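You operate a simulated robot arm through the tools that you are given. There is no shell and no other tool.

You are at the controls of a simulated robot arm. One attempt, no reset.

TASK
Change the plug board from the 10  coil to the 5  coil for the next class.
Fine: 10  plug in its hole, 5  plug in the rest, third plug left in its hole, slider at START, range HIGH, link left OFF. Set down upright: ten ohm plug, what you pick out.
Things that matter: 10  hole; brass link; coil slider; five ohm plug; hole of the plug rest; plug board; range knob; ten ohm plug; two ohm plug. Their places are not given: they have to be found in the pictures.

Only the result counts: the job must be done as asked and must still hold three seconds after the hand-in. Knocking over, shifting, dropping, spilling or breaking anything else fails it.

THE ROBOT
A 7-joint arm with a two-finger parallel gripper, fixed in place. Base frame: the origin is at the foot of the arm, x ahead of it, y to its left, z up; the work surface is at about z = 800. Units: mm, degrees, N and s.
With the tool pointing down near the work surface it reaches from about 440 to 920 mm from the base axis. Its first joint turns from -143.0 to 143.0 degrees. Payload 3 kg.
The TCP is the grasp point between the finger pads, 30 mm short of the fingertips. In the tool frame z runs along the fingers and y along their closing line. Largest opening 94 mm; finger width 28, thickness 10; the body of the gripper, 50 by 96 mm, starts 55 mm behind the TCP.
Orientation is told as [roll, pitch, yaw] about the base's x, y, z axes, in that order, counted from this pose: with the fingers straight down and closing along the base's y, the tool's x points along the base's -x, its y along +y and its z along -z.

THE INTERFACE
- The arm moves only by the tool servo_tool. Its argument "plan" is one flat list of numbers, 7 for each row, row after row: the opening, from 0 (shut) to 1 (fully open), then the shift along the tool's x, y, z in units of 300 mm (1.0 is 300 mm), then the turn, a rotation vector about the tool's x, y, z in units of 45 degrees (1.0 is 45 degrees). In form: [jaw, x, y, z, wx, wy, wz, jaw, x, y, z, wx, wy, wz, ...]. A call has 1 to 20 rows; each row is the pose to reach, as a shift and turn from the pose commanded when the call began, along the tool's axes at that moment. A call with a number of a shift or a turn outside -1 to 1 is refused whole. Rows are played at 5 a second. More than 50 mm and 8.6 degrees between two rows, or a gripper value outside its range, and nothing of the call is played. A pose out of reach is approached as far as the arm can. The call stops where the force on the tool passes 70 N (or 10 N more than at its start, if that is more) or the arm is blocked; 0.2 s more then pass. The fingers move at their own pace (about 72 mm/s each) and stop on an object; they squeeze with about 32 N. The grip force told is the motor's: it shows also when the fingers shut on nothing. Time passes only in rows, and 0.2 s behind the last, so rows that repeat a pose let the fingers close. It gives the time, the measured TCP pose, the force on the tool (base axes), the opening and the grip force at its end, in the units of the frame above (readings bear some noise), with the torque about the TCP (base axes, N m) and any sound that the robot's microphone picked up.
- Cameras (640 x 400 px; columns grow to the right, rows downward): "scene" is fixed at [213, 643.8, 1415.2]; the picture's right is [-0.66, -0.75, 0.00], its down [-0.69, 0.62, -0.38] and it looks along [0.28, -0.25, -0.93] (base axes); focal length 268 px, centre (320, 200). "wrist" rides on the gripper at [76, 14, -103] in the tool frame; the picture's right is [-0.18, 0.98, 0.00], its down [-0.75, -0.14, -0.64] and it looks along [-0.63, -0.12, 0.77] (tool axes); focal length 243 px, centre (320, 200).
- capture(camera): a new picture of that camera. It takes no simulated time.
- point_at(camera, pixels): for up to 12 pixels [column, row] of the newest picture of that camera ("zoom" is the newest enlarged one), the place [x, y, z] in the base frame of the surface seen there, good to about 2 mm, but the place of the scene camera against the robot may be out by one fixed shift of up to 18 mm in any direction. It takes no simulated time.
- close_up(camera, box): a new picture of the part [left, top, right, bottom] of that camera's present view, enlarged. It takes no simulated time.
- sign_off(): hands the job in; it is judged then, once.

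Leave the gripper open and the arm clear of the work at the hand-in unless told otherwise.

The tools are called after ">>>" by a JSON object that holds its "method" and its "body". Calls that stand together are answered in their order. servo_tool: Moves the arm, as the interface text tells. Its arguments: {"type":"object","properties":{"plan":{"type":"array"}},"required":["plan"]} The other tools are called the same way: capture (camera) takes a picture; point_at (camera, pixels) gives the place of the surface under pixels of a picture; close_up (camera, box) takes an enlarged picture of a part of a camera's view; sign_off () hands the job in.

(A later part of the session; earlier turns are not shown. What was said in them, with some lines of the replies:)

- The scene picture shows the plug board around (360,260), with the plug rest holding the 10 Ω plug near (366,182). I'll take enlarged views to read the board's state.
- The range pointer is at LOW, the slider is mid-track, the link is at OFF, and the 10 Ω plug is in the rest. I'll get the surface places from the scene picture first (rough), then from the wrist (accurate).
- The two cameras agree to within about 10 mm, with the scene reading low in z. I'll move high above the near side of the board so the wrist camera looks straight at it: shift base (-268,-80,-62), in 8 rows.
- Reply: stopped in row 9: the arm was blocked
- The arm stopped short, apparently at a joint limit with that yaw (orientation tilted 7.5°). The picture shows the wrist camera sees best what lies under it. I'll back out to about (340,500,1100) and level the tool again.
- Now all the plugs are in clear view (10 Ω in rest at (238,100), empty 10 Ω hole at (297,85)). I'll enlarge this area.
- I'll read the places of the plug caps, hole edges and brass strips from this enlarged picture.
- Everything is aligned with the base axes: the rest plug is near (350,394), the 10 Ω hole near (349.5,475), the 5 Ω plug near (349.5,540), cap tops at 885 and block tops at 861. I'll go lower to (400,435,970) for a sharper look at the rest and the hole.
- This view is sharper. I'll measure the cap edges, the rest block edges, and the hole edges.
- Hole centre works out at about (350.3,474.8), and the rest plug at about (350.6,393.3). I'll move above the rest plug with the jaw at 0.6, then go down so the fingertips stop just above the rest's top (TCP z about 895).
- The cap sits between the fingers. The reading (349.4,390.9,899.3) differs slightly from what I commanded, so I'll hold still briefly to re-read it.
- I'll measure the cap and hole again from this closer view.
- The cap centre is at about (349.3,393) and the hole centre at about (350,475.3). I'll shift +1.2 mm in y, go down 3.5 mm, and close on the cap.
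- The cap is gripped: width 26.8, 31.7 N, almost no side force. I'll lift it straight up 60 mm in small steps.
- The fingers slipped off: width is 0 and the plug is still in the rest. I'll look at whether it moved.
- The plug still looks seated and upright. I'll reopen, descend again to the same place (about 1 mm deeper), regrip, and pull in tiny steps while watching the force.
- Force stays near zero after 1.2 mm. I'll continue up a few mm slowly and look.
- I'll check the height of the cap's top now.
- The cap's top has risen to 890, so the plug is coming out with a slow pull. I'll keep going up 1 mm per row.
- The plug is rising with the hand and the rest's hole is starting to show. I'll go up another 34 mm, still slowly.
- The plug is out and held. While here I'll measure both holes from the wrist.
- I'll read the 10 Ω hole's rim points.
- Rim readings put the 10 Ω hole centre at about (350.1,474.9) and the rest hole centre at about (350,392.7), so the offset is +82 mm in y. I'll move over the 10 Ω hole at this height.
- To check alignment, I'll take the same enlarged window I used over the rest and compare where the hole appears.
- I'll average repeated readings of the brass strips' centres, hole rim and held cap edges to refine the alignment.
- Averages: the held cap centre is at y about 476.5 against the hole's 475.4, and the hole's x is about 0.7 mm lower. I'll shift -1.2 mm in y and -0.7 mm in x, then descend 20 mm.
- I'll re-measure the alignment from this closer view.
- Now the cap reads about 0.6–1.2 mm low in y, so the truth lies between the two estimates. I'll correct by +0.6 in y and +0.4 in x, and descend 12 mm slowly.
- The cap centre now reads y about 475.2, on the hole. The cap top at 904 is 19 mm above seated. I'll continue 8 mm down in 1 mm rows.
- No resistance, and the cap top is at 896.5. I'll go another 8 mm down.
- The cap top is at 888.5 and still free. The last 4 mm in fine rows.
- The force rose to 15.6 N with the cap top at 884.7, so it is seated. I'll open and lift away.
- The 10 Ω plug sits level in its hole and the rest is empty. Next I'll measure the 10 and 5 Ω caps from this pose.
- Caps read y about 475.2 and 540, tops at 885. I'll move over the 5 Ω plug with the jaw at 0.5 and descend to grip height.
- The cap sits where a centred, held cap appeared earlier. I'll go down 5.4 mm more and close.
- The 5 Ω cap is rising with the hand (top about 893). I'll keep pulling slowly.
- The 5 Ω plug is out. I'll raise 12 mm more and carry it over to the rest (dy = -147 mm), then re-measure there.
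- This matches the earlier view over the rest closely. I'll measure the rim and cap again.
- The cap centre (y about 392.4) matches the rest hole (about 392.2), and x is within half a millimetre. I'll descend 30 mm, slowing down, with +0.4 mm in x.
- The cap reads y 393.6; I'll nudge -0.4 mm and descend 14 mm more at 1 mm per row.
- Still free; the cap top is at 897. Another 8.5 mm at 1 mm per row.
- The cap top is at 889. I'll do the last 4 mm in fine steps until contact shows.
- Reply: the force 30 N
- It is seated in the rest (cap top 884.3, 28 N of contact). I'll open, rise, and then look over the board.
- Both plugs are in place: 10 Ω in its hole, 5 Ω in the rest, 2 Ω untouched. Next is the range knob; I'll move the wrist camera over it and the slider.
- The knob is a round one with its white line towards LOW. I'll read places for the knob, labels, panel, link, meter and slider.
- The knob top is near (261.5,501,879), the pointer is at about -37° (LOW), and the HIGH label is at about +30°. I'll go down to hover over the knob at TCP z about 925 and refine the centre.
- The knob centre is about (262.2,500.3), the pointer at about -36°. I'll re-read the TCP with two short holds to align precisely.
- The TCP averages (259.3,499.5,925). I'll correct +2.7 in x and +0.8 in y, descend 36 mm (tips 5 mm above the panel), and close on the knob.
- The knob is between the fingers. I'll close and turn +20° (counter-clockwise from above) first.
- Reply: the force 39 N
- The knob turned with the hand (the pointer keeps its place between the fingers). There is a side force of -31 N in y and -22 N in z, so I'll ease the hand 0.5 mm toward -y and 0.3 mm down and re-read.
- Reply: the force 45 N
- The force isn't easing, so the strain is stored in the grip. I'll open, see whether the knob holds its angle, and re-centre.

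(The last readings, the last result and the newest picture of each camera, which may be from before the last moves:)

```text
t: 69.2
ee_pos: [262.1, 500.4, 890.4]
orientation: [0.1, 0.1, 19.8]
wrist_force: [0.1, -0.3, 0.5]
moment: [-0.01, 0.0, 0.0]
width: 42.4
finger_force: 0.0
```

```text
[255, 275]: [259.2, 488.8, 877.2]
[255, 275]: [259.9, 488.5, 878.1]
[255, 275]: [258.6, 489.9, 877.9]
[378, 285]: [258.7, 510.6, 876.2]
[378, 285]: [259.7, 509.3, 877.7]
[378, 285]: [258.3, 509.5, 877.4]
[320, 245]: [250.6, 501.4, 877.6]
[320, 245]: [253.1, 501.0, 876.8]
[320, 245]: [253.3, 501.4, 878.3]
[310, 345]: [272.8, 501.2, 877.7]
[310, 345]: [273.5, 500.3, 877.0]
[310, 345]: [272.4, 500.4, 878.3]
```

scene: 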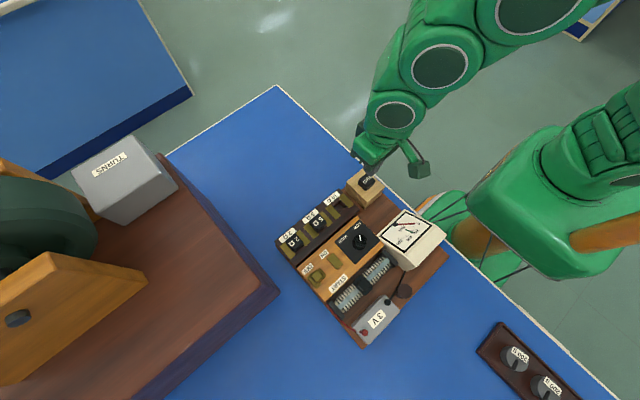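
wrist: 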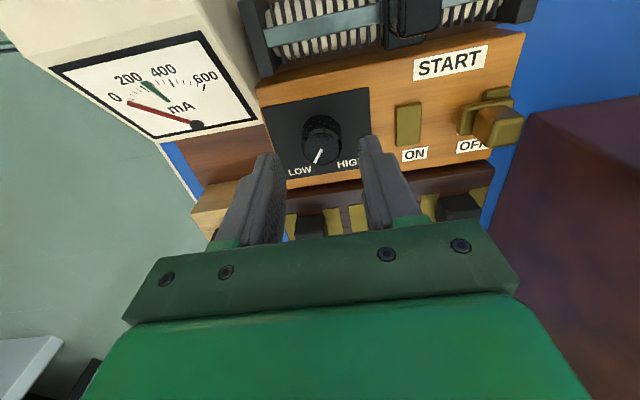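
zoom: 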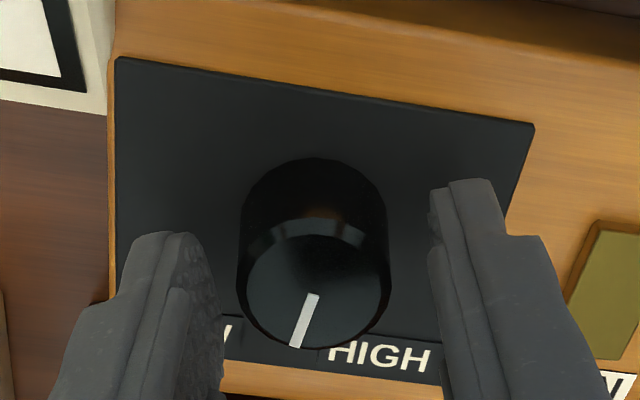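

The knob keeps its angle when released. I'll re-centre by about 0.7 mm, regrip, and read the force before turning further.

>>> {"method": "servo_tool", "body": {"plan": [0.45, -0.0003, -0.0022, 0, 0, 0, 0, 0, -0.0003, -0.0022, 0, 0, 0, 0, 0, -0.0003, -0.0022, 0, 0, 0, 0, 0, -0.0003, -0.0022, 0, 0, 0, 0, 0, -0.0003, -0.0022, 0, 0, 0, 0]}}

>>> {"method": "servo_tool", "body": {"plan": [0, 0, 0, 0, 0, 0, -0.089, 0, 0, 0, 0, 0, 0, -0.178, 0, 0, 0, 0, 0, 0, -0.267, 0, 0, 0, 0, 0, 0, -0.267]}}

>>> {"method": "close_up", "body": {"camera": "wrist", "box": [220, 80, 420, 205]}}

```text
t: 70.4
ee_pos: [263.8, 499.2, 892.3]
orientation: [0.2, 0.1, 19.8]
wrist_force: [-3.9, 15.2, -2.5]
moment: [0.14, 0.03, -0.04]
width: 29.0
finger_force: 45.1
```

```text
t: 71.4
ee_pos: [263.8, 500.2, 890.0]
orientation: [0.2, -0.1, 31.9]
wrist_force: [-4.2, 9.2, 35.2]
moment: [-0.07, 0.01, -0.04]
width: 29.0
finger_force: 45.0
```

```text
3.20 times, centred on (320, 142) of wrist
```

zoom: 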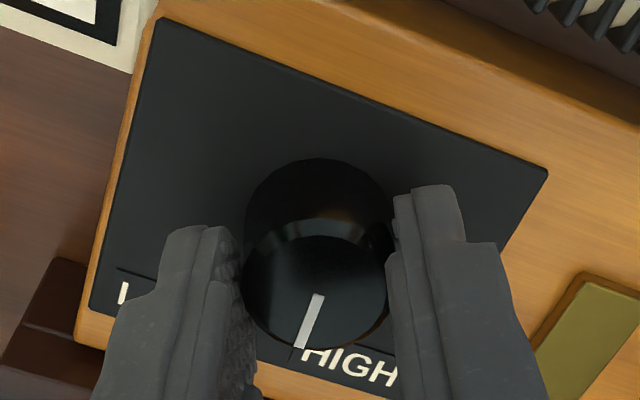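

The knob continues turning (pointer now about -3°). I'll turn another 16° and watch the forces.

>>> {"method": "servo_tool", "body": {"plan": [0, 0, 0, 0, 0, 0, -0.089, 0, 0, 0, 0, 0, 0, -0.178, 0, 0, 0, 0, 0, 0, -0.267, 0, 0, 0, 0, 0, 0, -0.356, 0, 0, 0, 0, 0, 0, -0.356]}}

>>> {"method": "close_up", "body": {"camera": "wrist", "box": [220, 80, 420, 205]}}

```text
t: 72.6
ee_pos: [262.5, 501.6, 890.6]
orientation: [0.1, -0.1, 47.9]
wrist_force: [9.3, 36.1, 12.7]
moment: [0.75, -0.6, -0.01]
width: 29.0
finger_force: 45.1
```

```text
3.20 times, centred on (320, 142) of wrist
```

zoom: 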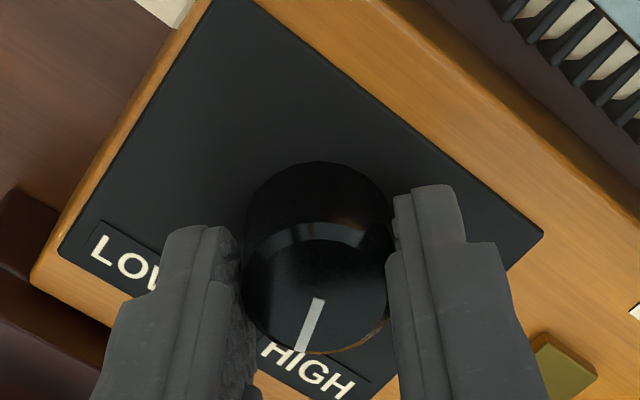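

Pointer about +12°, but side force is up to 36 N. I'll release, re-centre by 0.4 mm, regrip, and read.

>>> {"method": "servo_tool", "body": {"plan": [0.45, 0, 0, 0, 0, 0, 0, 0.45, 0, 0, 0, 0, 0, 0, 0.45, -0.0012, 0.0006, 0, 0, 0, 0, 0.45, -0.0012, 0.0006, 0, 0, 0, 0]}}

>>> {"method": "close_up", "body": {"camera": "wrist", "box": [220, 80, 420, 205]}}

>>> {"method": "servo_tool", "body": {"plan": [0, 0, 0, 0, 0, 0, 0, 0, 0, 0, 0, 0, 0, 0, 0, 0, 0, 0, 0, 0, 0]}}

```text
t: 73.6
ee_pos: [263.2, 500.7, 889.0]
orientation: [0.1, 0.1, 47.9]
wrist_force: [-0.8, 0.5, -0.7]
moment: [-0.03, -0.01, -0.01]
width: 42.2
finger_force: 0.0
```

```text
3.20 times, centred on (320, 142) of wrist
```

zoom: 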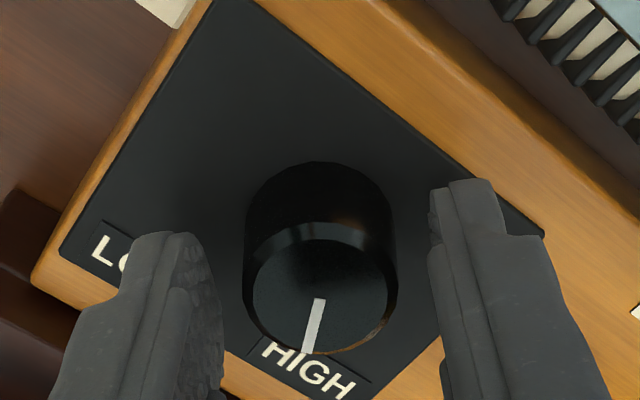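

```text
t: 74.4
ee_pos: [263.3, 501.4, 889.7]
orientation: [0.1, 0.1, 47.9]
wrist_force: [-5.8, 2.4, -3.5]
moment: [-0.24, -0.13, 0.02]
width: 29.5
finger_force: 44.9
```

The grip is now clean (force under 7 N). I'll turn 22° more and inspect the pointer.

>>> {"method": "servo_tool", "body": {"plan": [0, 0, 0, 0, 0, 0, -0.089, 0, 0, 0, 0, 0, 0, -0.178, 0, 0, 0, 0, 0, 0, -0.267, 0, 0, 0, 0, 0, 0, -0.356, 0, 0, 0, 0, 0, 0, -0.489, 0, 0, 0, 0, 0, 0, -0.489]}}

>>> {"method": "close_up", "body": {"camera": "wrist", "box": [220, 80, 420, 205]}}

>>> {"method": "point_at", "body": {"camera": "zoom", "pixels": [[317, 300], [317, 300], [317, 300], [317, 300], [304, 345], [304, 345], [304, 345], [304, 345]]}}

```text
t: 75.8
ee_pos: [262.3, 502.7, 888.4]
orientation: [0.2, -0.1, 69.8]
wrist_force: [-13.8, 16.3, 10.8]
moment: [0.47, 0.12, -0.78]
width: 29.1
finger_force: 44.4
```

```text
3.20 times, centred on (320, 142) of wrist
```

zoom: 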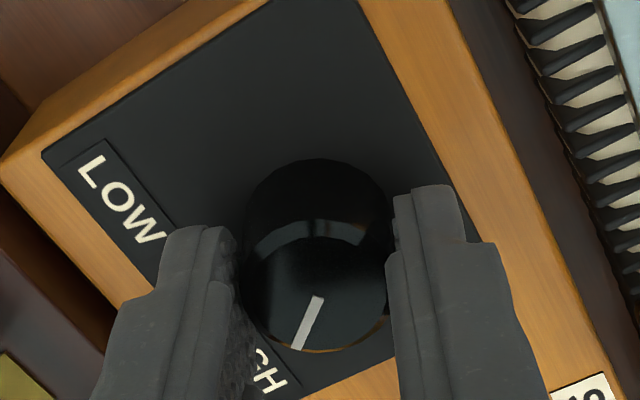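

```text
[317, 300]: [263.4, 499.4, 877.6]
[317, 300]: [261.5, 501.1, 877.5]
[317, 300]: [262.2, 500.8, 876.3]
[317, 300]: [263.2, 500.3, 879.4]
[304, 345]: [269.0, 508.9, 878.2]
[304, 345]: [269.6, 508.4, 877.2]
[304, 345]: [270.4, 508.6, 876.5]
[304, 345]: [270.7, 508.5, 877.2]
```

A torque of -0.78 N·m about z has appeared, so the knob has met its end stop near HIGH. I'll release and rise to look.

>>> {"method": "servo_tool", "body": {"plan": [0.45, 0, 0, 0, 0, 0, 0, 0.45, 0, 0, 0, 0, 0, 0, 0.45, 0, 0, 0, 0, 0, 0, 0.45, 0, 0, -0.06, 0, 0, 0, 0.45, 0, 0, -0.16, 0, 0, 0, 0.45, 0, 0, -0.3, 0, 0, 0, 0.45, 0, 0, -0.38, 0, 0, 0, 0.45, 0, 0, -0.38, 0, 0, 0]}}

>>> {"method": "capture", "body": {"camera": "wrist"}}

>>> {"method": "capture", "body": {"camera": "scene"}}

```text
t: 77.6
ee_pos: [264.8, 501.2, 1004.3]
orientation: [0.1, 0.1, 69.9]
wrist_force: [-0.5, 0.5, -0.4]
moment: [0.01, -0.02, 0.02]
width: 42.3
finger_force: 0.1
```

```text
taken
```

wrist: 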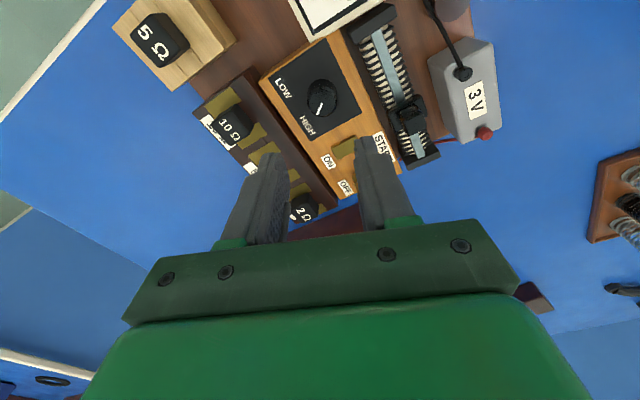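

```text
taken
```

scene: 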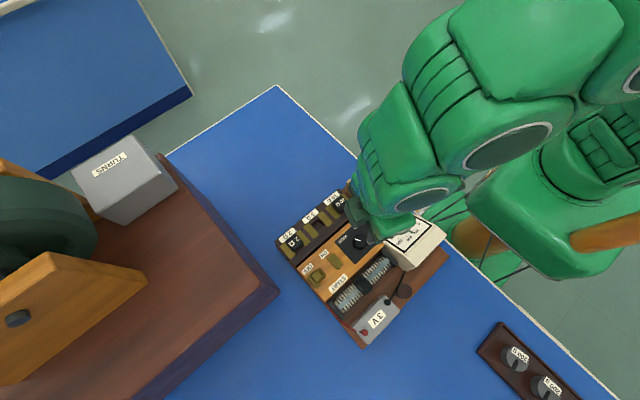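

I'll enlarge the knob and the slider from this angle.

>>> {"method": "close_up", "body": {"camera": "wrist", "box": [260, 50, 372, 140]}}

>>> {"method": "point_at", "body": {"camera": "zoom", "pixels": [[350, 290], [350, 290], [350, 290], [345, 325], [345, 325], [345, 325], [300, 260], [395, 270], [125, 220], [125, 220], [270, 425], [270, 425]]}}

>>> {"method": "close_up", "body": {"camera": "wrist", "box": [330, 0, 510, 180]}}

```text
4.44 times, centred on (316, 95) of wrist
```

zoom: 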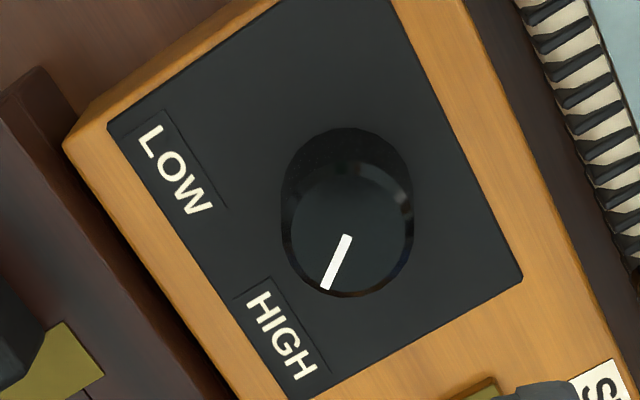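

```text
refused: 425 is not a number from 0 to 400
```

```text
2.22 times, centred on (420, 90) of wrist
```

zoom: 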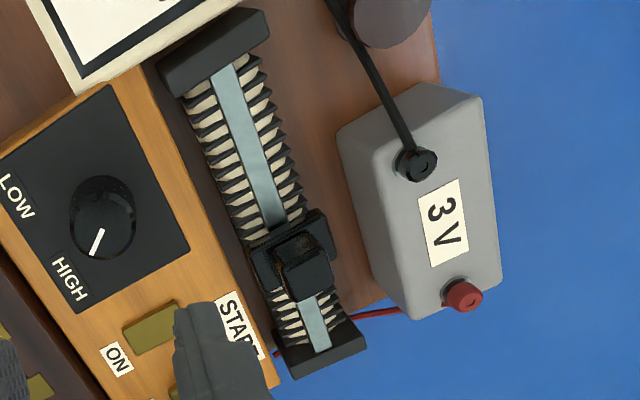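

I need proper numbers for the pointer angle, and I'll check the slider's place from the scene, too.

>>> {"method": "close_up", "body": {"camera": "wrist", "box": [260, 50, 388, 130]}}

>>> {"method": "close_up", "body": {"camera": "scene", "box": [305, 220, 417, 320]}}

```text
5.00 times, centred on (324, 90) of wrist
```

zoom: 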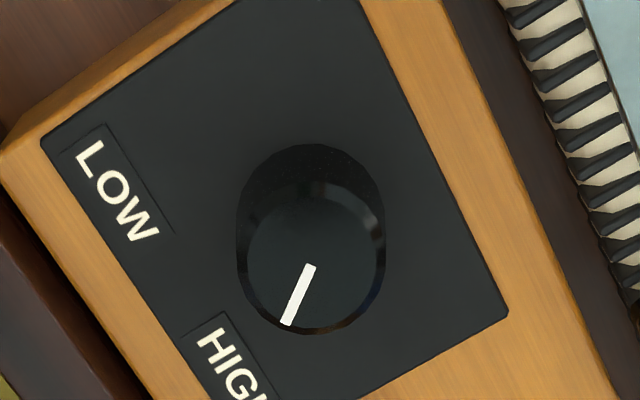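

```text
4.00 times, centred on (361, 270) of scene
```

zoom: 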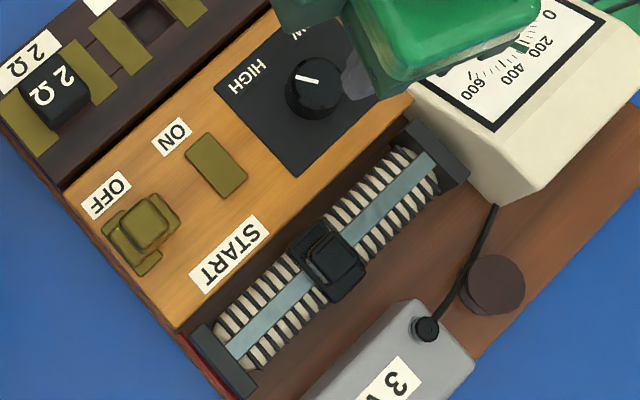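

Using the ray geometry, the pointer now stands at about +37°, the mirror image of its start at -37°, so it is on HIGH at its stop. The scene agrees. Next, the slider: I'll measure its track, ends and the START label.

>>> {"method": "close_up", "body": {"camera": "wrist", "box": [330, 0, 490, 180]}}

>>> {"method": "point_at", "body": {"camera": "wrist", "pixels": [[410, 118], [397, 107], [424, 107], [404, 124], [408, 135], [374, 12], [372, 25], [421, 160], [415, 152], [425, 150], [392, 75], [381, 150]]}}

>>> {"method": "point_at", "body": {"camera": "scene", "pixels": [[353, 261], [350, 268], [343, 263], [360, 270], [355, 280], [320, 357], [310, 350], [323, 285], [330, 280], [306, 300], [390, 228], [420, 214]]}}

```text
2.22 times, centred on (410, 90) of wrist
```

zoom: 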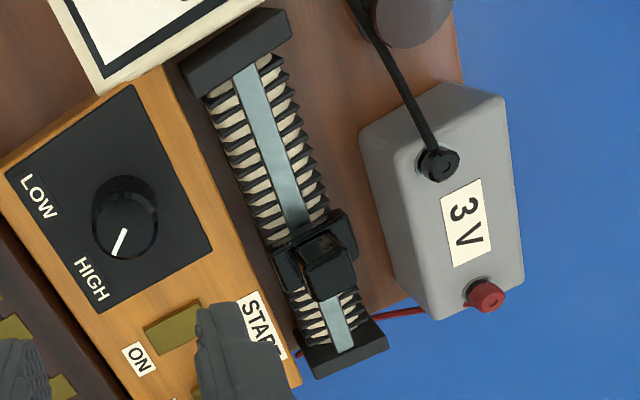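

```text
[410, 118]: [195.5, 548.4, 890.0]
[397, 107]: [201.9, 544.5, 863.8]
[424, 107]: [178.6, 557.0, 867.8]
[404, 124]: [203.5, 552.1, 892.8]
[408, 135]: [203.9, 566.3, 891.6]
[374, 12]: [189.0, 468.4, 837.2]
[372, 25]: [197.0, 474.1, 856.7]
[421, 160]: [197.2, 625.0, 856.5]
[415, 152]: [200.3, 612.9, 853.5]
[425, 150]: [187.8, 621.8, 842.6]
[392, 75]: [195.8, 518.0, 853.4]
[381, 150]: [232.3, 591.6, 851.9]
```

```text
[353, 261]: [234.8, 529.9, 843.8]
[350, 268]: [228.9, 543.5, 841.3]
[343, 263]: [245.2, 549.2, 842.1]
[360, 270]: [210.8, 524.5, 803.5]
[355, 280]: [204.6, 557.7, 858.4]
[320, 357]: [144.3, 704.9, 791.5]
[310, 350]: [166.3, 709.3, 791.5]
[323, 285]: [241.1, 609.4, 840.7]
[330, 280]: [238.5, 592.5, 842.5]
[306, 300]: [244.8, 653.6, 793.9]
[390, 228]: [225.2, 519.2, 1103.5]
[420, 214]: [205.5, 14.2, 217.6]
```

The slider handle's top is near (197,557,891), on a track along y from about 470 to 625, with the START label centred at y about 590. I'll turn to yaw 90°, shut the fingers, and hover behind the slider at about (196,520,1003) for a clear view.

>>> {"method": "servo_tool", "body": {"plan": [0.45, 0.005, 0.058, 0, 0, 0, -0.111, 0.45, 0.01, 0.117, 0, 0, 0, -0.222, 0, 0.014, 0.175, 0, 0, 0, -0.333, 0, 0.019, 0.233, 0, 0, 0, -0.444, 0, 0.019, 0.233, 0, 0, 0, -0.444, 0, 0.019, 0.233, 0, 0, 0, -0.444]}}

>>> {"method": "capture", "body": {"camera": "wrist"}}

>>> {"method": "close_up", "body": {"camera": "wrist", "box": [220, 0, 444, 140]}}

```text
t: 79.0
ee_pos: [192.8, 520.8, 1005.8]
orientation: [0.1, 0.0, 89.8]
wrist_force: [0.0, -0.3, 0.2]
moment: [-0.02, -0.01, 0.03]
width: 0.0
finger_force: 32.2
```

```text
taken
```

wrist: 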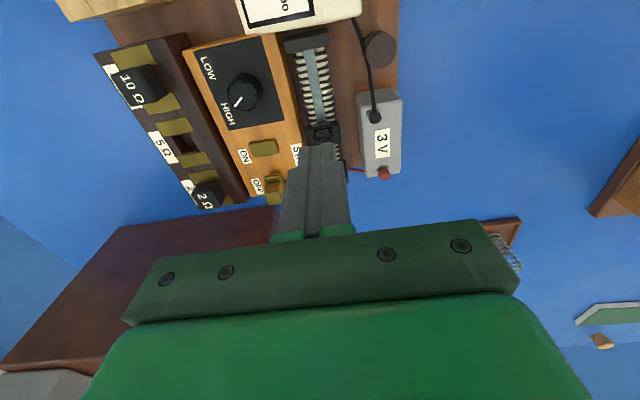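

```text
2.86 times, centred on (332, 70) of wrist
```

zoom: 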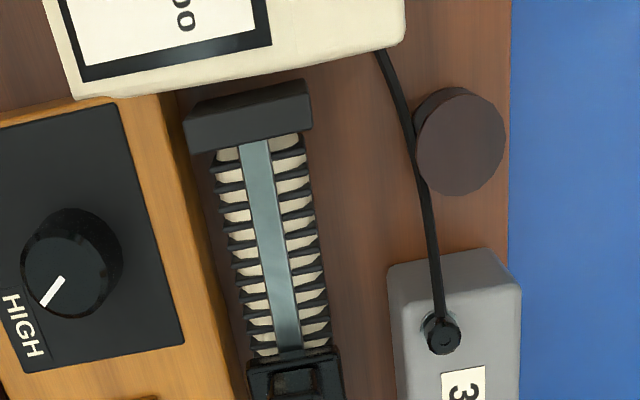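

I'll move 70 mm further in +y at this height so the slider and the START end come fully into view.

>>> {"method": "servo_tool", "body": {"plan": [0, -0.08, 0, 0, 0, 0, 0, 0, -0.16, 0, 0, 0, 0, 0, 0, -0.233, 0, 0, 0, 0, 0, 0, -0.233, 0, 0, 0, 0, 0]}}

>>> {"method": "capture", "body": {"camera": "wrist"}}

>>> {"method": "close_up", "body": {"camera": "wrist", "box": [220, 10, 444, 150]}}

```text
t: 80.0
ee_pos: [192.4, 590.7, 1003.9]
orientation: [0.1, -0.1, 90.0]
wrist_force: [0.4, -0.4, 0.0]
moment: [-0.02, -0.04, 0.0]
width: 0.0
finger_force: 32.5
```

```text
taken
```

wrist: 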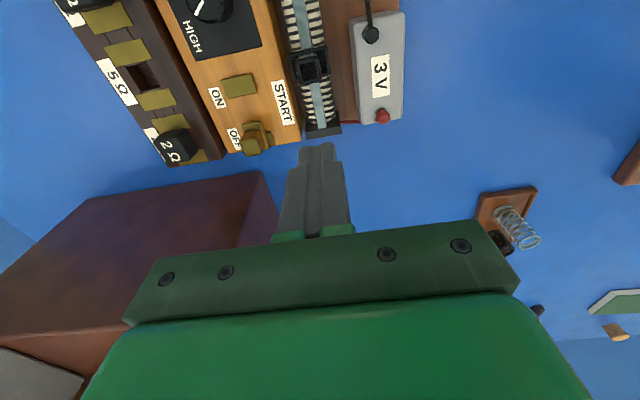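

```text
2.86 times, centred on (332, 80) of wrist
```

zoom: 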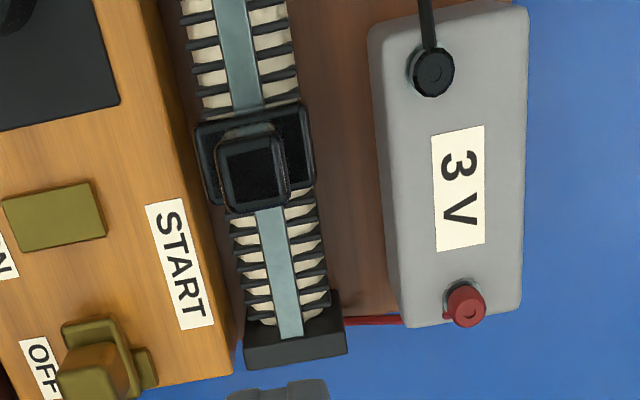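

>>> {"method": "point_at", "body": {"camera": "zoom", "pixels": [[255, 170], [222, 150], [287, 150], [230, 205], [285, 200], [255, 140], [200, 130], [308, 110], [212, 200], [312, 185], [290, 325], [275, 345]]}}

>>> {"method": "point_at", "body": {"camera": "zoom", "pixels": [[180, 265], [165, 203], [195, 325], [300, 340], [245, 355], [255, 205], [255, 150], [380, 150], [470, 300], [435, 70], [450, 240], [265, 320]]}}

```text
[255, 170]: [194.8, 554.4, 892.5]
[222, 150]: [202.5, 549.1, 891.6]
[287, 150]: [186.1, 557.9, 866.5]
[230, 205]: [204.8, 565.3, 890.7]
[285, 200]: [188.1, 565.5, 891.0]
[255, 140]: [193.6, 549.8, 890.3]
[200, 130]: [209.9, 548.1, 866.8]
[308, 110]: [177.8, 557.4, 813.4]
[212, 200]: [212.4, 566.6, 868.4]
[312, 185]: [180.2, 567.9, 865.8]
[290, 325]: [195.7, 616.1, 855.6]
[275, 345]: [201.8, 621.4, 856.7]
```

```text
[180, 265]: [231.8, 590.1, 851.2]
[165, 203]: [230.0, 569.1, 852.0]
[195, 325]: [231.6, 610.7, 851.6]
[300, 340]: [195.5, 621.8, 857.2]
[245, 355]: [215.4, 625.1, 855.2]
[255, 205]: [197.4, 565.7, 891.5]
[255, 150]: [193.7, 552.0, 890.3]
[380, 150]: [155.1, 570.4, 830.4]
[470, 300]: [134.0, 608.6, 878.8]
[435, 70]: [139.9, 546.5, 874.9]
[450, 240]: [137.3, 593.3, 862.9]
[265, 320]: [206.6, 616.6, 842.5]
```

The handle spans x 187–205, y 548–567, z 866–891.5; the START label is centred at y 590, and the end cap begins at about 614. I'll go back to y about 525 and descend with closed fingers behind the handle (tips at z about 871), ready to push toward +y.

>>> {"method": "servo_tool", "body": {"plan": [0, 0.08, -0.01, 0, 0, 0, 0, 0, 0.16, -0.01, 0, 0, 0, 0, 0, 0.22, -0.01, 0, 0, 0, 0, 0, 0.22, -0.01, 0.08, 0, 0, 0, 0, 0.22, -0.01, 0.16, 0, 0, 0, 0, 0.22, -0.01, 0.24, 0, 0, 0, 0, 0.22, -0.01, 0.31, 0, 0, 0, 0, 0.22, -0.01, 0.34, 0, 0, 0, 0, 0.22, -0.01, 0.34, 0, 0, 0]}}

>>> {"method": "capture", "body": {"camera": "wrist"}}

>>> {"method": "close_up", "body": {"camera": "scene", "box": [305, 220, 417, 320]}}

```text
t: 82.0
ee_pos: [197.3, 523.5, 900.7]
orientation: [0.2, -0.1, 89.9]
wrist_force: [0.0, 0.7, 0.4]
moment: [0.02, -0.02, 0.0]
width: 0.1
finger_force: 31.7
```

```text
taken
```

wrist: 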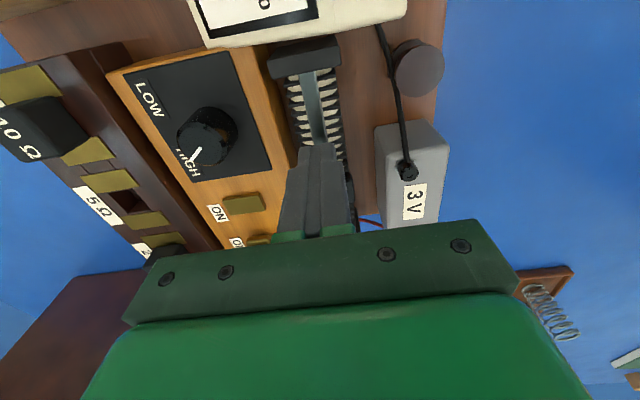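

```text
4.00 times, centred on (361, 270) of scene
```

zoom: 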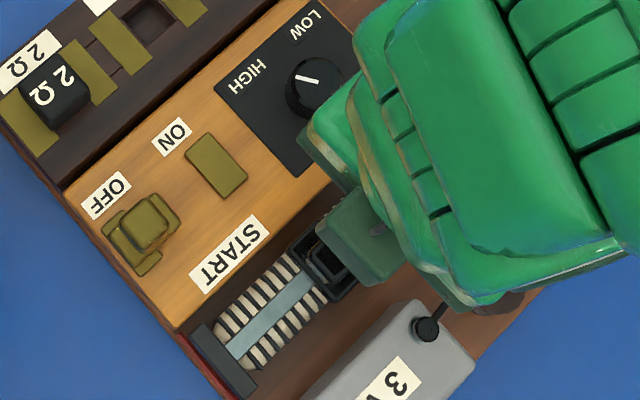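

The closed fingers stand behind the handle. I'll push toward +y by 36 mm in 3 mm rows and check the slider.

>>> {"method": "servo_tool", "body": {"plan": [0, -0.01, 0, 0, 0, 0, 0, 0, -0.02, 0, 0, 0, 0, 0, 0, -0.03, 0, 0, 0, 0, 0, 0, -0.04, 0, 0, 0, 0, 0, 0, -0.05, 0, 0, 0, 0, 0, 0, -0.06, 0, 0, 0, 0, 0, 0, -0.07, 0, 0, 0, 0, 0, 0, -0.08, 0, 0, 0, 0, 0, 0, -0.09, 0, 0, 0, 0, 0, 0, -0.1, 0, 0, 0, 0, 0, 0, -0.11, 0, 0, 0, 0, 0, 0, -0.12, 0, 0, 0, 0, 0, 0, -0.12, 0, 0, 0, 0, 0]}}

>>> {"method": "close_up", "body": {"camera": "scene", "box": [305, 220, 417, 320]}}

```text
t: 84.8
ee_pos: [197.9, 560.0, 900.8]
orientation: [0.2, -0.1, 89.9]
wrist_force: [0.0, -0.3, -0.1]
moment: [0.0, -0.03, -0.02]
width: 0.1
finger_force: 32.6
```

```text
4.00 times, centred on (361, 270) of scene
```

zoom: 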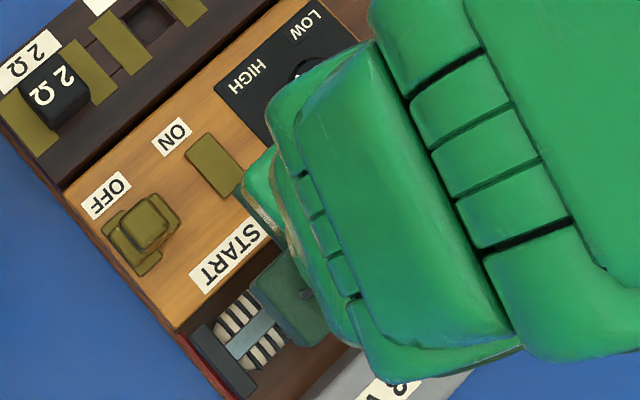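

No force is felt. I'll push 8 mm more in 1 mm rows and watch for the stop.

>>> {"method": "servo_tool", "body": {"plan": [0, -0.0035, 0, 0, 0, 0, 0, 0, -0.007, 0, 0, 0, 0, 0, 0, -0.01, 0, 0, 0, 0, 0, 0, -0.0135, 0, 0, 0, 0, 0, 0, -0.017, 0, 0, 0, 0, 0, 0, -0.02, 0, 0, 0, 0, 0, 0, -0.0235, 0, 0, 0, 0, 0, 0, -0.027, 0, 0, 0, 0, 0]}}

>>> {"method": "close_up", "body": {"camera": "wrist", "box": [240, 60, 400, 180]}}

```text
t: 86.6
ee_pos: [196.9, 567.3, 903.3]
orientation: [0.1, 0.0, 90.0]
wrist_force: [0.6, -1.7, -0.7]
moment: [-0.08, -0.01, 0.0]
width: 0.0
finger_force: 31.8
```

```text
3.33 times, centred on (320, 120) of wrist
```

zoom: 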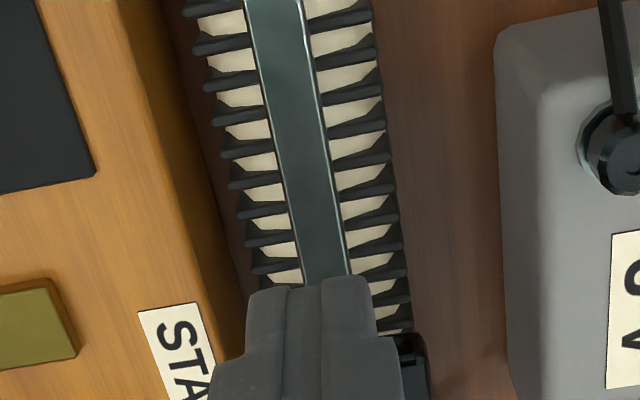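

The finger front is at about y 581, putting the handle centre near 590, level with the START label. I'll push 3 mm more to learn whether the end stop is here.

>>> {"method": "servo_tool", "body": {"plan": [0, -0.003, 0, 0, 0, 0, 0, 0, -0.006, 0, 0, 0, 0, 0, 0, -0.01, 0, 0, 0, 0, 0]}}

```text
t: 87.4
ee_pos: [198.4, 570.8, 901.7]
orientation: [0.1, 0.0, 90.0]
wrist_force: [-0.8, -1.0, 0.0]
moment: [-0.05, 0.01, 0.01]
width: 0.1
finger_force: 31.6
```

There is no stop yet. I'll back off, rise and look at where the slider is.

>>> {"method": "servo_tool", "body": {"plan": [0, 0.03, 0, 0, 0, 0, 0, 0, 0.05, 0, -0.02, 0, 0, 0, 0, 0.05, 0, -0.12, 0, 0, 0, 0, 0.03, 0, -0.22, 0, 0, 0, 0, 0, 0, -0.32, 0, 0, 0, 0, -0.067, 0, -0.34, 0, 0, 0, 0, -0.067, 0, -0.34, 0, 0, 0]}}

>>> {"method": "close_up", "body": {"camera": "wrist", "box": [220, 10, 444, 150]}}

>>> {"method": "point_at", "body": {"camera": "zoom", "pixels": [[260, 250], [260, 270], [260, 290], [260, 230], [180, 265], [270, 345], [240, 260], [290, 260]]}}

```text
t: 89.0
ee_pos: [200.6, 592.1, 1003.4]
orientation: [0.1, -0.1, 89.9]
wrist_force: [0.6, 0.1, 0.1]
moment: [-0.04, 0.02, 0.04]
width: 0.0
finger_force: 32.1
```

```text
2.86 times, centred on (332, 80) of wrist
```

zoom: 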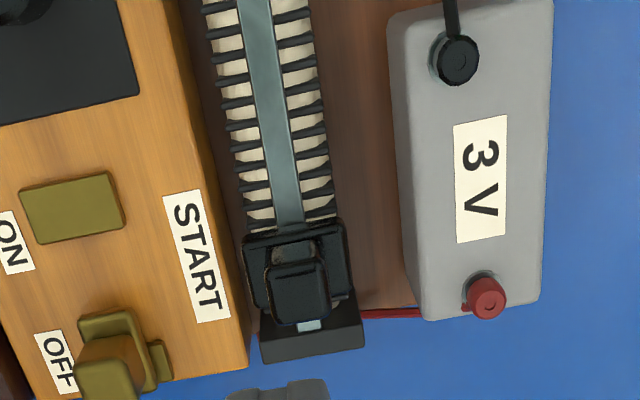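

```text
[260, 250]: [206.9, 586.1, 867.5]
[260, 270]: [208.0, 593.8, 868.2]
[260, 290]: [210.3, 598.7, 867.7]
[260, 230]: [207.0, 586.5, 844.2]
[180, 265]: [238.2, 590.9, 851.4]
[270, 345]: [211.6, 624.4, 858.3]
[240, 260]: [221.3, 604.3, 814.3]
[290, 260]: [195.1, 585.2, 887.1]
```

The slider has moved next to the START end. I'll measure its handle and the gap to the end cap.

>>> {"method": "close_up", "body": {"camera": "wrist", "box": [290, 70, 370, 140]}}

>>> {"method": "close_up", "body": {"camera": "scene", "box": [305, 220, 417, 320]}}

>>> {"method": "point_at", "body": {"camera": "wrist", "pixels": [[319, 110], [319, 102], [315, 105], [327, 104], [317, 121], [328, 119], [307, 112], [310, 118], [338, 110], [322, 130], [335, 128], [317, 128]]}}

```text
5.71 times, centred on (330, 105) of wrist
```

zoom: 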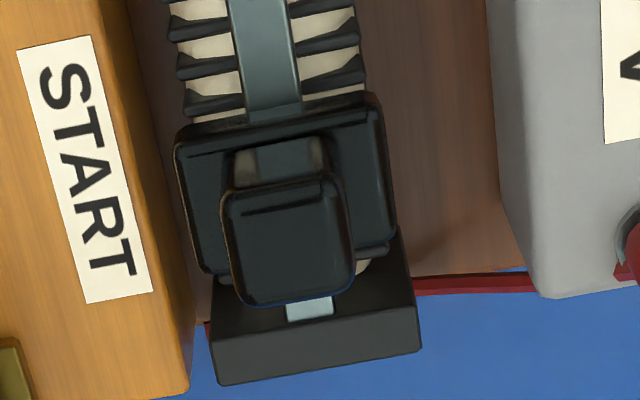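

```text
4.00 times, centred on (361, 270) of scene
```

zoom: 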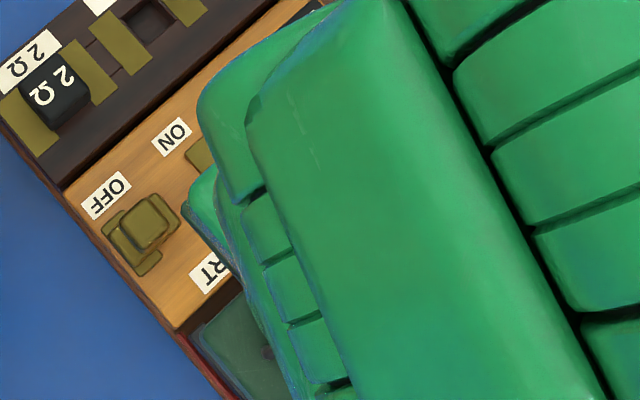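

```text
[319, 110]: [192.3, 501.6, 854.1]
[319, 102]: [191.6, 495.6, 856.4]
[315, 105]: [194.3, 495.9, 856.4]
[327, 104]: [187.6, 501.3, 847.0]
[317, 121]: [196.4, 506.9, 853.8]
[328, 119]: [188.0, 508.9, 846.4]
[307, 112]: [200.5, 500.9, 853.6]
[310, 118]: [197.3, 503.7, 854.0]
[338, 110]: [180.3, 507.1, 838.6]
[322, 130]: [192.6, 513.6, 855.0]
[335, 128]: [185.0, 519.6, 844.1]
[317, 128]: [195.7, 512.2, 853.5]
```

Those readings referred to an old wrist picture; I'll take a fresh one and read again.

>>> {"method": "close_up", "body": {"camera": "wrist", "box": [290, 70, 370, 140]}}

>>> {"method": "point_at", "body": {"camera": "zoom", "pixels": [[285, 190], [285, 190], [285, 200], [290, 295], [290, 295], [290, 245], [195, 140], [195, 155], [205, 255], [375, 120], [385, 235], [310, 325]]}}

>>> {"method": "point_at", "body": {"camera": "zoom", "pixels": [[370, 265], [370, 275], [370, 290], [230, 290], [230, 310], [55, 50], [115, 295], [85, 170], [195, 200], [380, 180], [225, 330], [400, 310]]}}

```text
5.71 times, centred on (330, 105) of wrist
```

zoom: 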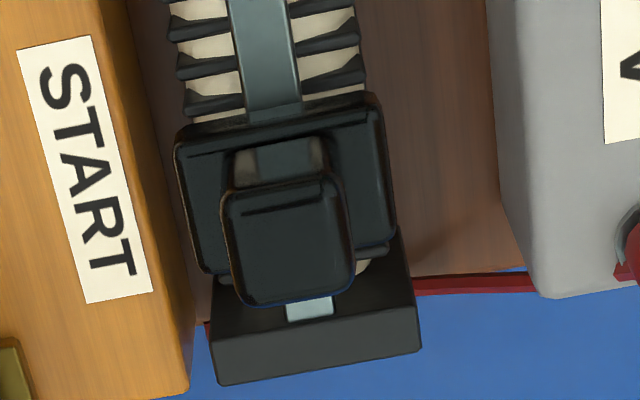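

```text
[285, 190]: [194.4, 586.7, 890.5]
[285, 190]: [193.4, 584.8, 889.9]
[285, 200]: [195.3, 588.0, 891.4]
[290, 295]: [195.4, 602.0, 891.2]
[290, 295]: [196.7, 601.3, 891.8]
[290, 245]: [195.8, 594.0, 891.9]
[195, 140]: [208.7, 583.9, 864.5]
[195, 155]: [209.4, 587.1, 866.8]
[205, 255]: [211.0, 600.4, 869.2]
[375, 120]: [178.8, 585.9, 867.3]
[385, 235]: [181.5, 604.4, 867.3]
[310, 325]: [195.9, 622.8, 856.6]
```

```text
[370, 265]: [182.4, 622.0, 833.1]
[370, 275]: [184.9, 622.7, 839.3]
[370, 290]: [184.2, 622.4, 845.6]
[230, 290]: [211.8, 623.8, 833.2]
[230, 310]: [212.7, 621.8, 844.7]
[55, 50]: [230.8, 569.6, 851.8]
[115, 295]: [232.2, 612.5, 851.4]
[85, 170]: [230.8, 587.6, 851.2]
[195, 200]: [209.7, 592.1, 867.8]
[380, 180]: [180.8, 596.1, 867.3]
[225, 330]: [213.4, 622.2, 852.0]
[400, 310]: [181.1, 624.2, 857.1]
```

The handle centre is now at y about 594, with the START label spanning 569–612 and the end cap's face at about 622. I'll find out where the mechanical stop is: descend behind it again and push gently.

>>> {"method": "servo_tool", "body": {"plan": [0, 0.08, 0.007, 0, 0, 0, 0, 0, 0.127, 0.007, 0.05, 0, 0, 0, 0, 0.127, 0.007, 0.15, 0, 0, 0, 0, 0.127, 0.007, 0.25, 0, 0, 0, 0, 0.127, 0.007, 0.32, 0, 0, 0, 0, 0.127, 0.007, 0.34, 0, 0, 0, 0, 0.1, 0.007, 0.34, 0, 0, 0, 0, 0.085, 0.007, 0.34, 0, 0, 0, 0, 0.07, 0.007, 0.34, 0, 0, 0, 0, 0.063, 0.007, 0.34, 0, 0, 0, 0, 0.06, 0.007, 0.34, 0, 0, 0, 0, 0.057, 0.007, 0.34, 0, 0, 0]}}

>>> {"method": "servo_tool", "body": {"plan": [0, -0.003, 0, 0, 0, 0, 0, 0, -0.006, 0, 0, 0, 0, 0, 0, -0.01, 0, 0, 0, 0, 0]}}

```text
t: 91.6
ee_pos: [197.0, 573.1, 902.3]
orientation: [0.1, 0.0, 90.0]
wrist_force: [-0.5, -1.6, 0.7]
moment: [-0.06, -0.04, -0.01]
width: 0.0
finger_force: 32.2
```

```text
t: 92.4
ee_pos: [197.2, 576.4, 901.3]
orientation: [0.1, -0.1, 90.0]
wrist_force: [-0.3, -1.1, 0.3]
moment: [-0.06, 0.04, 0.02]
width: 0.0
finger_force: 32.1
```

Still sliding freely (about 1.5 N drag). I'll continue 3 mm at a time.

>>> {"method": "servo_tool", "body": {"plan": [0, -0.003, 0, 0, 0, 0, 0, 0, -0.006, 0, 0, 0, 0, 0, 0, -0.01, 0, 0, 0, 0, 0, 0, -0.01, 0, 0, 0, 0, 0]}}

>>> {"method": "servo_tool", "body": {"plan": [0, -0.003, 0, 0, 0, 0, 0, 0, -0.006, 0, 0, 0, 0, 0, 0, -0.01, 0, 0, 0, 0, 0, 0, -0.01, 0, 0, 0, 0, 0]}}

```text
t: 93.4
ee_pos: [198.0, 579.3, 902.1]
orientation: [0.1, -0.1, 89.9]
wrist_force: [-0.2, -0.1, -0.7]
moment: [0.02, 0.01, 0.0]
width: 0.0
finger_force: 32.7
```

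```text
t: 94.4
ee_pos: [196.9, 582.0, 902.0]
orientation: [0.2, 0.0, 89.9]
wrist_force: [-0.9, -0.5, -0.6]
moment: [0.0, -0.04, 0.02]
width: 0.0
finger_force: 32.0
```

>>> {"method": "servo_tool", "body": {"plan": [0, -0.003, 0, 0, 0, 0, 0, 0, -0.006, 0, 0, 0, 0, 0, 0, -0.01, 0, 0, 0, 0, 0, 0, -0.01, 0, 0, 0, 0, 0]}}

>>> {"method": "close_up", "body": {"camera": "wrist", "box": [240, 60, 400, 180]}}

>>> {"method": "close_up", "body": {"camera": "scene", "box": [305, 220, 417, 320]}}

```text
t: 95.4
ee_pos: [195.5, 585.8, 902.5]
orientation: [0.0, 0.0, 89.9]
wrist_force: [0.2, -0.8, -0.8]
moment: [-0.01, -0.02, -0.04]
width: 0.0
finger_force: 31.9
```

```text
3.33 times, centred on (320, 120) of wrist
```

zoom: 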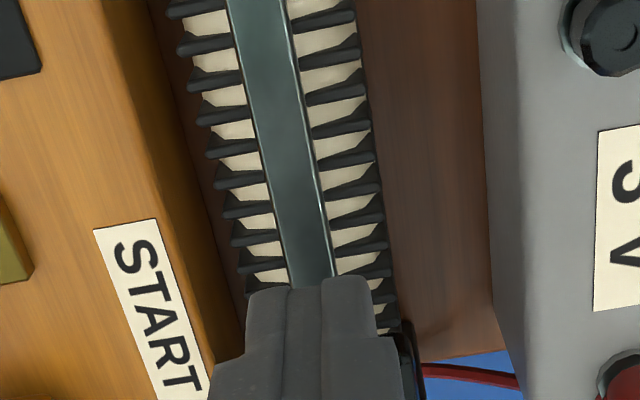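

```text
4.00 times, centred on (361, 270) of scene
```

zoom: 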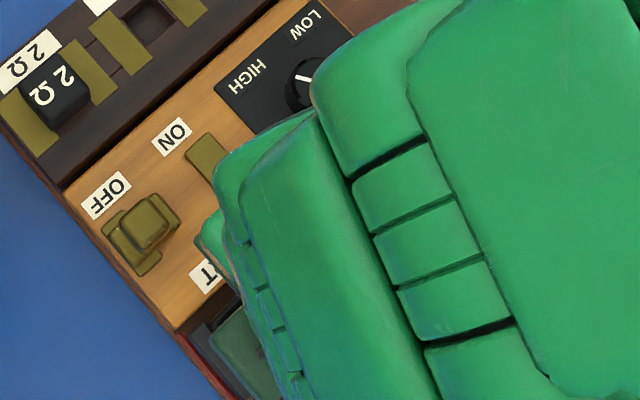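

>>> {"method": "servo_tool", "body": {"plan": [0, -0.003, 0, 0, 0, 0, 0, 0, -0.006, 0, 0, 0, 0, 0, 0, -0.01, 0, 0, 0, 0, 0, 0, -0.01, 0, 0, 0, 0, 0]}}

```text
t: 96.4
ee_pos: [196.3, 586.4, 900.3]
orientation: [0.2, 0.2, 89.9]
wrist_force: [-0.6, -59.8, 19.6]
moment: [-0.3, -0.06, 0.15]
width: 0.0
finger_force: 32.3
```

The stop was met (-60 N) at TCP y about 586, so the handle centre is about 609 with the saddle against the end cap. I'll back off, rise well clear, and look at the slider relative to the START label.

>>> {"method": "servo_tool", "body": {"plan": [0, 0.02, 0, 0, 0, 0, 0, 0, 0.06, 0, 0, 0, 0, 0, 0, 0.08, 0, -0.1, 0, 0, 0, 0, 0.05, 0, -0.22, 0, 0, 0, 0, 0, 0, -0.34, 0, 0, 0, 0, -0.02, 0, -0.34, 0, 0, 0, 0, -0.02, 0, -0.34, 0, 0, 0]}}

>>> {"method": "capture", "body": {"camera": "wrist"}}

>>> {"method": "close_up", "body": {"camera": "wrist", "box": [220, 10, 380, 150]}}

```text
t: 98.0
ee_pos: [196.8, 596.8, 1006.3]
orientation: [0.1, 0.0, 89.8]
wrist_force: [-0.9, 0.3, 0.2]
moment: [-0.01, 0.01, -0.01]
width: 0.1
finger_force: 32.4
```

```text
taken
```

wrist: 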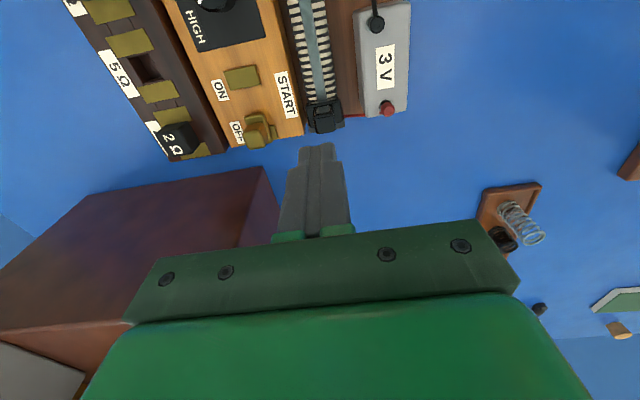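

```text
2.86 times, centred on (300, 80) of wrist
```

zoom: 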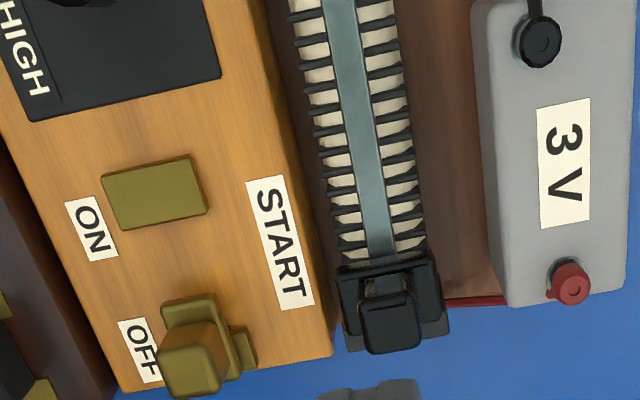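

I'll measure how the ON/OFF labels line up with their pads, the START label's extent, and the slider's place.

>>> {"method": "point_at", "body": {"camera": "zoom", "pixels": [[91, 229], [91, 229], [155, 193], [155, 193], [74, 200], [109, 258], [140, 350], [264, 181], [264, 181], [297, 305], [297, 305], [280, 242]]}}

>>> {"method": "point_at", "body": {"camera": "zoom", "pixels": [[385, 300], [385, 300], [392, 348], [392, 348], [350, 275], [425, 265], [355, 335], [435, 310], [445, 330], [105, 180], [205, 212], [332, 355]]}}

>>> {"method": "point_at", "body": {"camera": "wrist", "pixels": [[303, 5], [312, 10], [245, 148], [299, 134], [257, 130], [244, 126], [250, 145], [263, 140], [255, 118], [266, 122]]}}

```text
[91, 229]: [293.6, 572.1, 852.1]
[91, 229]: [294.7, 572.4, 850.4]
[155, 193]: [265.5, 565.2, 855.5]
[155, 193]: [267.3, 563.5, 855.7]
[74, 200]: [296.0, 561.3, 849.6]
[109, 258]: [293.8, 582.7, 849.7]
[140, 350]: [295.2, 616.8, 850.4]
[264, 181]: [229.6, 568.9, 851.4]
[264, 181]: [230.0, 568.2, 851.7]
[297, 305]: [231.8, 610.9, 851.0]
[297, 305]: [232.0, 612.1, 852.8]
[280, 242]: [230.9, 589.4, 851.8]
```

```text
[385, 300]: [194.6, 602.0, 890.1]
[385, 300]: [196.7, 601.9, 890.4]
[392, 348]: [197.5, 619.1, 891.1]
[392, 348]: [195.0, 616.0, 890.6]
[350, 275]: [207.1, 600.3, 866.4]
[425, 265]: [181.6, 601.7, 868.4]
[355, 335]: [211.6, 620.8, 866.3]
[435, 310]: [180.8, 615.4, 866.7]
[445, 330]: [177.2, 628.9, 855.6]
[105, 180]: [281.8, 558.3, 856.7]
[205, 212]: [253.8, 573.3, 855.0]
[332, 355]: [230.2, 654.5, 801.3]
```

```text
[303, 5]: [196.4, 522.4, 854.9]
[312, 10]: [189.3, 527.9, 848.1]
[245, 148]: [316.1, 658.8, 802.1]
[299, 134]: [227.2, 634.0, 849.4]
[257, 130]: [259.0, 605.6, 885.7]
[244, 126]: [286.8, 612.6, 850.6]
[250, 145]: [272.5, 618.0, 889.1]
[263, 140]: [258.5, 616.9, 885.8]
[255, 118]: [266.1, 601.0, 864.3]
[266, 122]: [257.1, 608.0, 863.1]
```

The slider is at its stop at the START end (handle centre about 609, beside the label's end), and it stays there unheld. The link is still on OFF. I'll rise, open the gripper, and move clear to check everything from above.

>>> {"method": "servo_tool", "body": {"plan": [0, 0, 0, -0.12, 0, 0, 0, 0, 0, 0, -0.25, 0, 0, 0, 0.5, 0.02, -0.12, -0.33, 0, 0, 0, 0.7, 0.03, -0.25, -0.4, 0, 0, 0, 1, 0.05, -0.39, -0.453, 0, 0, 0, 1, 0.07, -0.53, -0.453, 0, 0, 0, 1, 0.09, -0.67, -0.453, 0, 0, 0, 1, 0.09, -0.8, -0.453, 0, 0, 0, 1, 0.09, -0.8, -0.453, 0, 0, 0, 1, 0.09, -0.8, -0.453, 0, 0, 0]}}

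>>> {"method": "capture", "body": {"camera": "scene"}}

>>> {"method": "close_up", "body": {"camera": "scene", "box": [265, 160, 455, 280]}}

>>> {"method": "close_up", "body": {"camera": "scene", "box": [265, 230, 455, 350]}}

>>> {"method": "capture", "body": {"camera": "wrist"}}

```text
t: 100.2
ee_pos: [434.7, 568.5, 1139.6]
orientation: [0.1, 0.0, 89.9]
wrist_force: [-0.3, -0.1, 0.2]
moment: [-0.02, 0.02, 0.01]
width: 94.1
finger_force: 0.1
```

```text
taken
```

scene: 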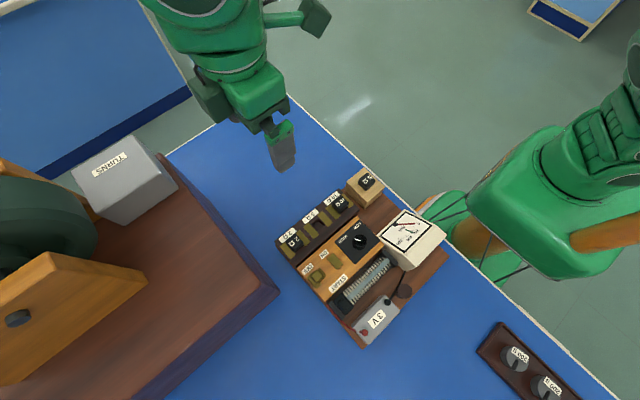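

```text
3.33 times, centred on (360, 220) of scene
```

zoom: 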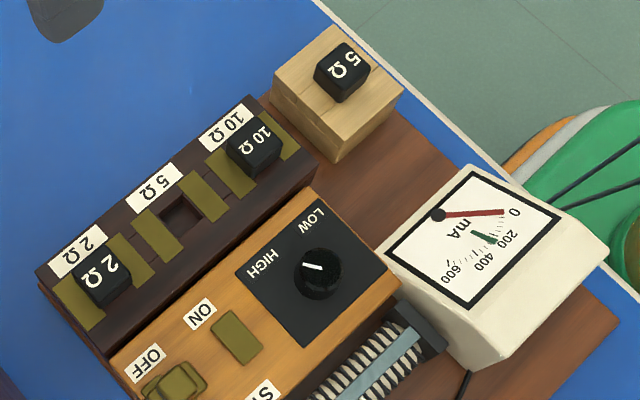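

```text
3.33 times, centred on (360, 290) of scene
```

zoom: 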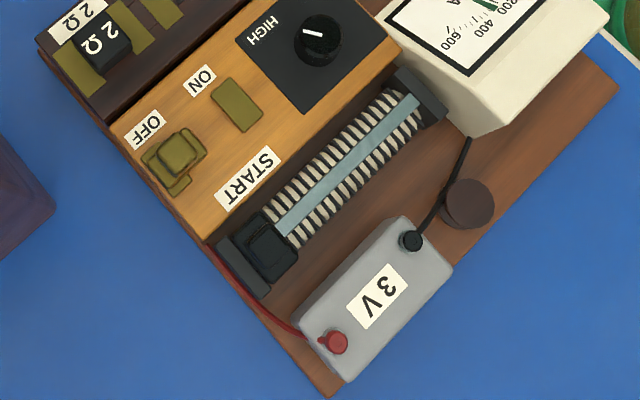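

```text
taken
```

wrist: 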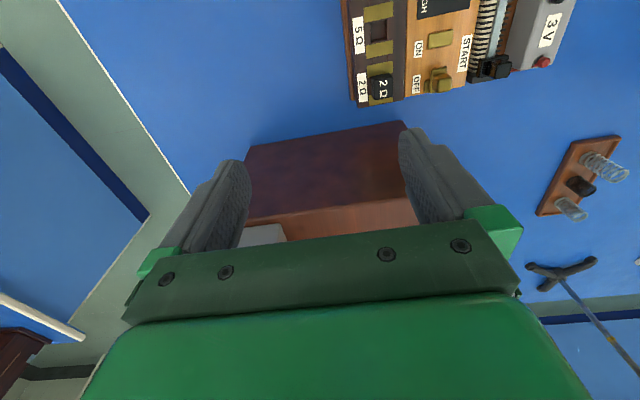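

The final picture shows the following:
- The 10 Ω plug is level in its hole, and the 5 Ω plug is upright in the rest.
- The 2 Ω plug is untouched.
- The knob points to HIGH, the slider is at the START end, and the link is on OFF.
- The gripper is open and the arm is clear.

I read "slider at START" as the end stop beside the START label, because the label has no mark of its own. I'm handing the job in.

>>> {"method": "sign_off", "body": {}}

```text
The job is handed in.
```

The board is changed over to the 5 Ω coil and handed in; I haven't seen the verdict.

| Item | State at hand-in |
|---|---|
| 10 Ω plug | Seated upright in its hole |
| 5 Ω plug | Seated upright in the plug rest |
| 2 Ω plug | Left in its hole, not touched |
| Range knob | At HIGH, turned until it met its stop |
| Coil slider | Against the end stop beside the START label |
| Brass link | Left at OFF, not touched |
| Arm | Gripper open, clear of the board |

- **Slider position:** the START label has no exact mark, so I pushed the slider to the end of its travel. That leaves its centre about 19 mm past the middle of the label. If START means level with the label's middle, the slider is too far along.
- **First pull on the 10 Ω plug:** the fingers slipped off it once. The plug stayed seated, and it came out cleanly on the second, slower pull.
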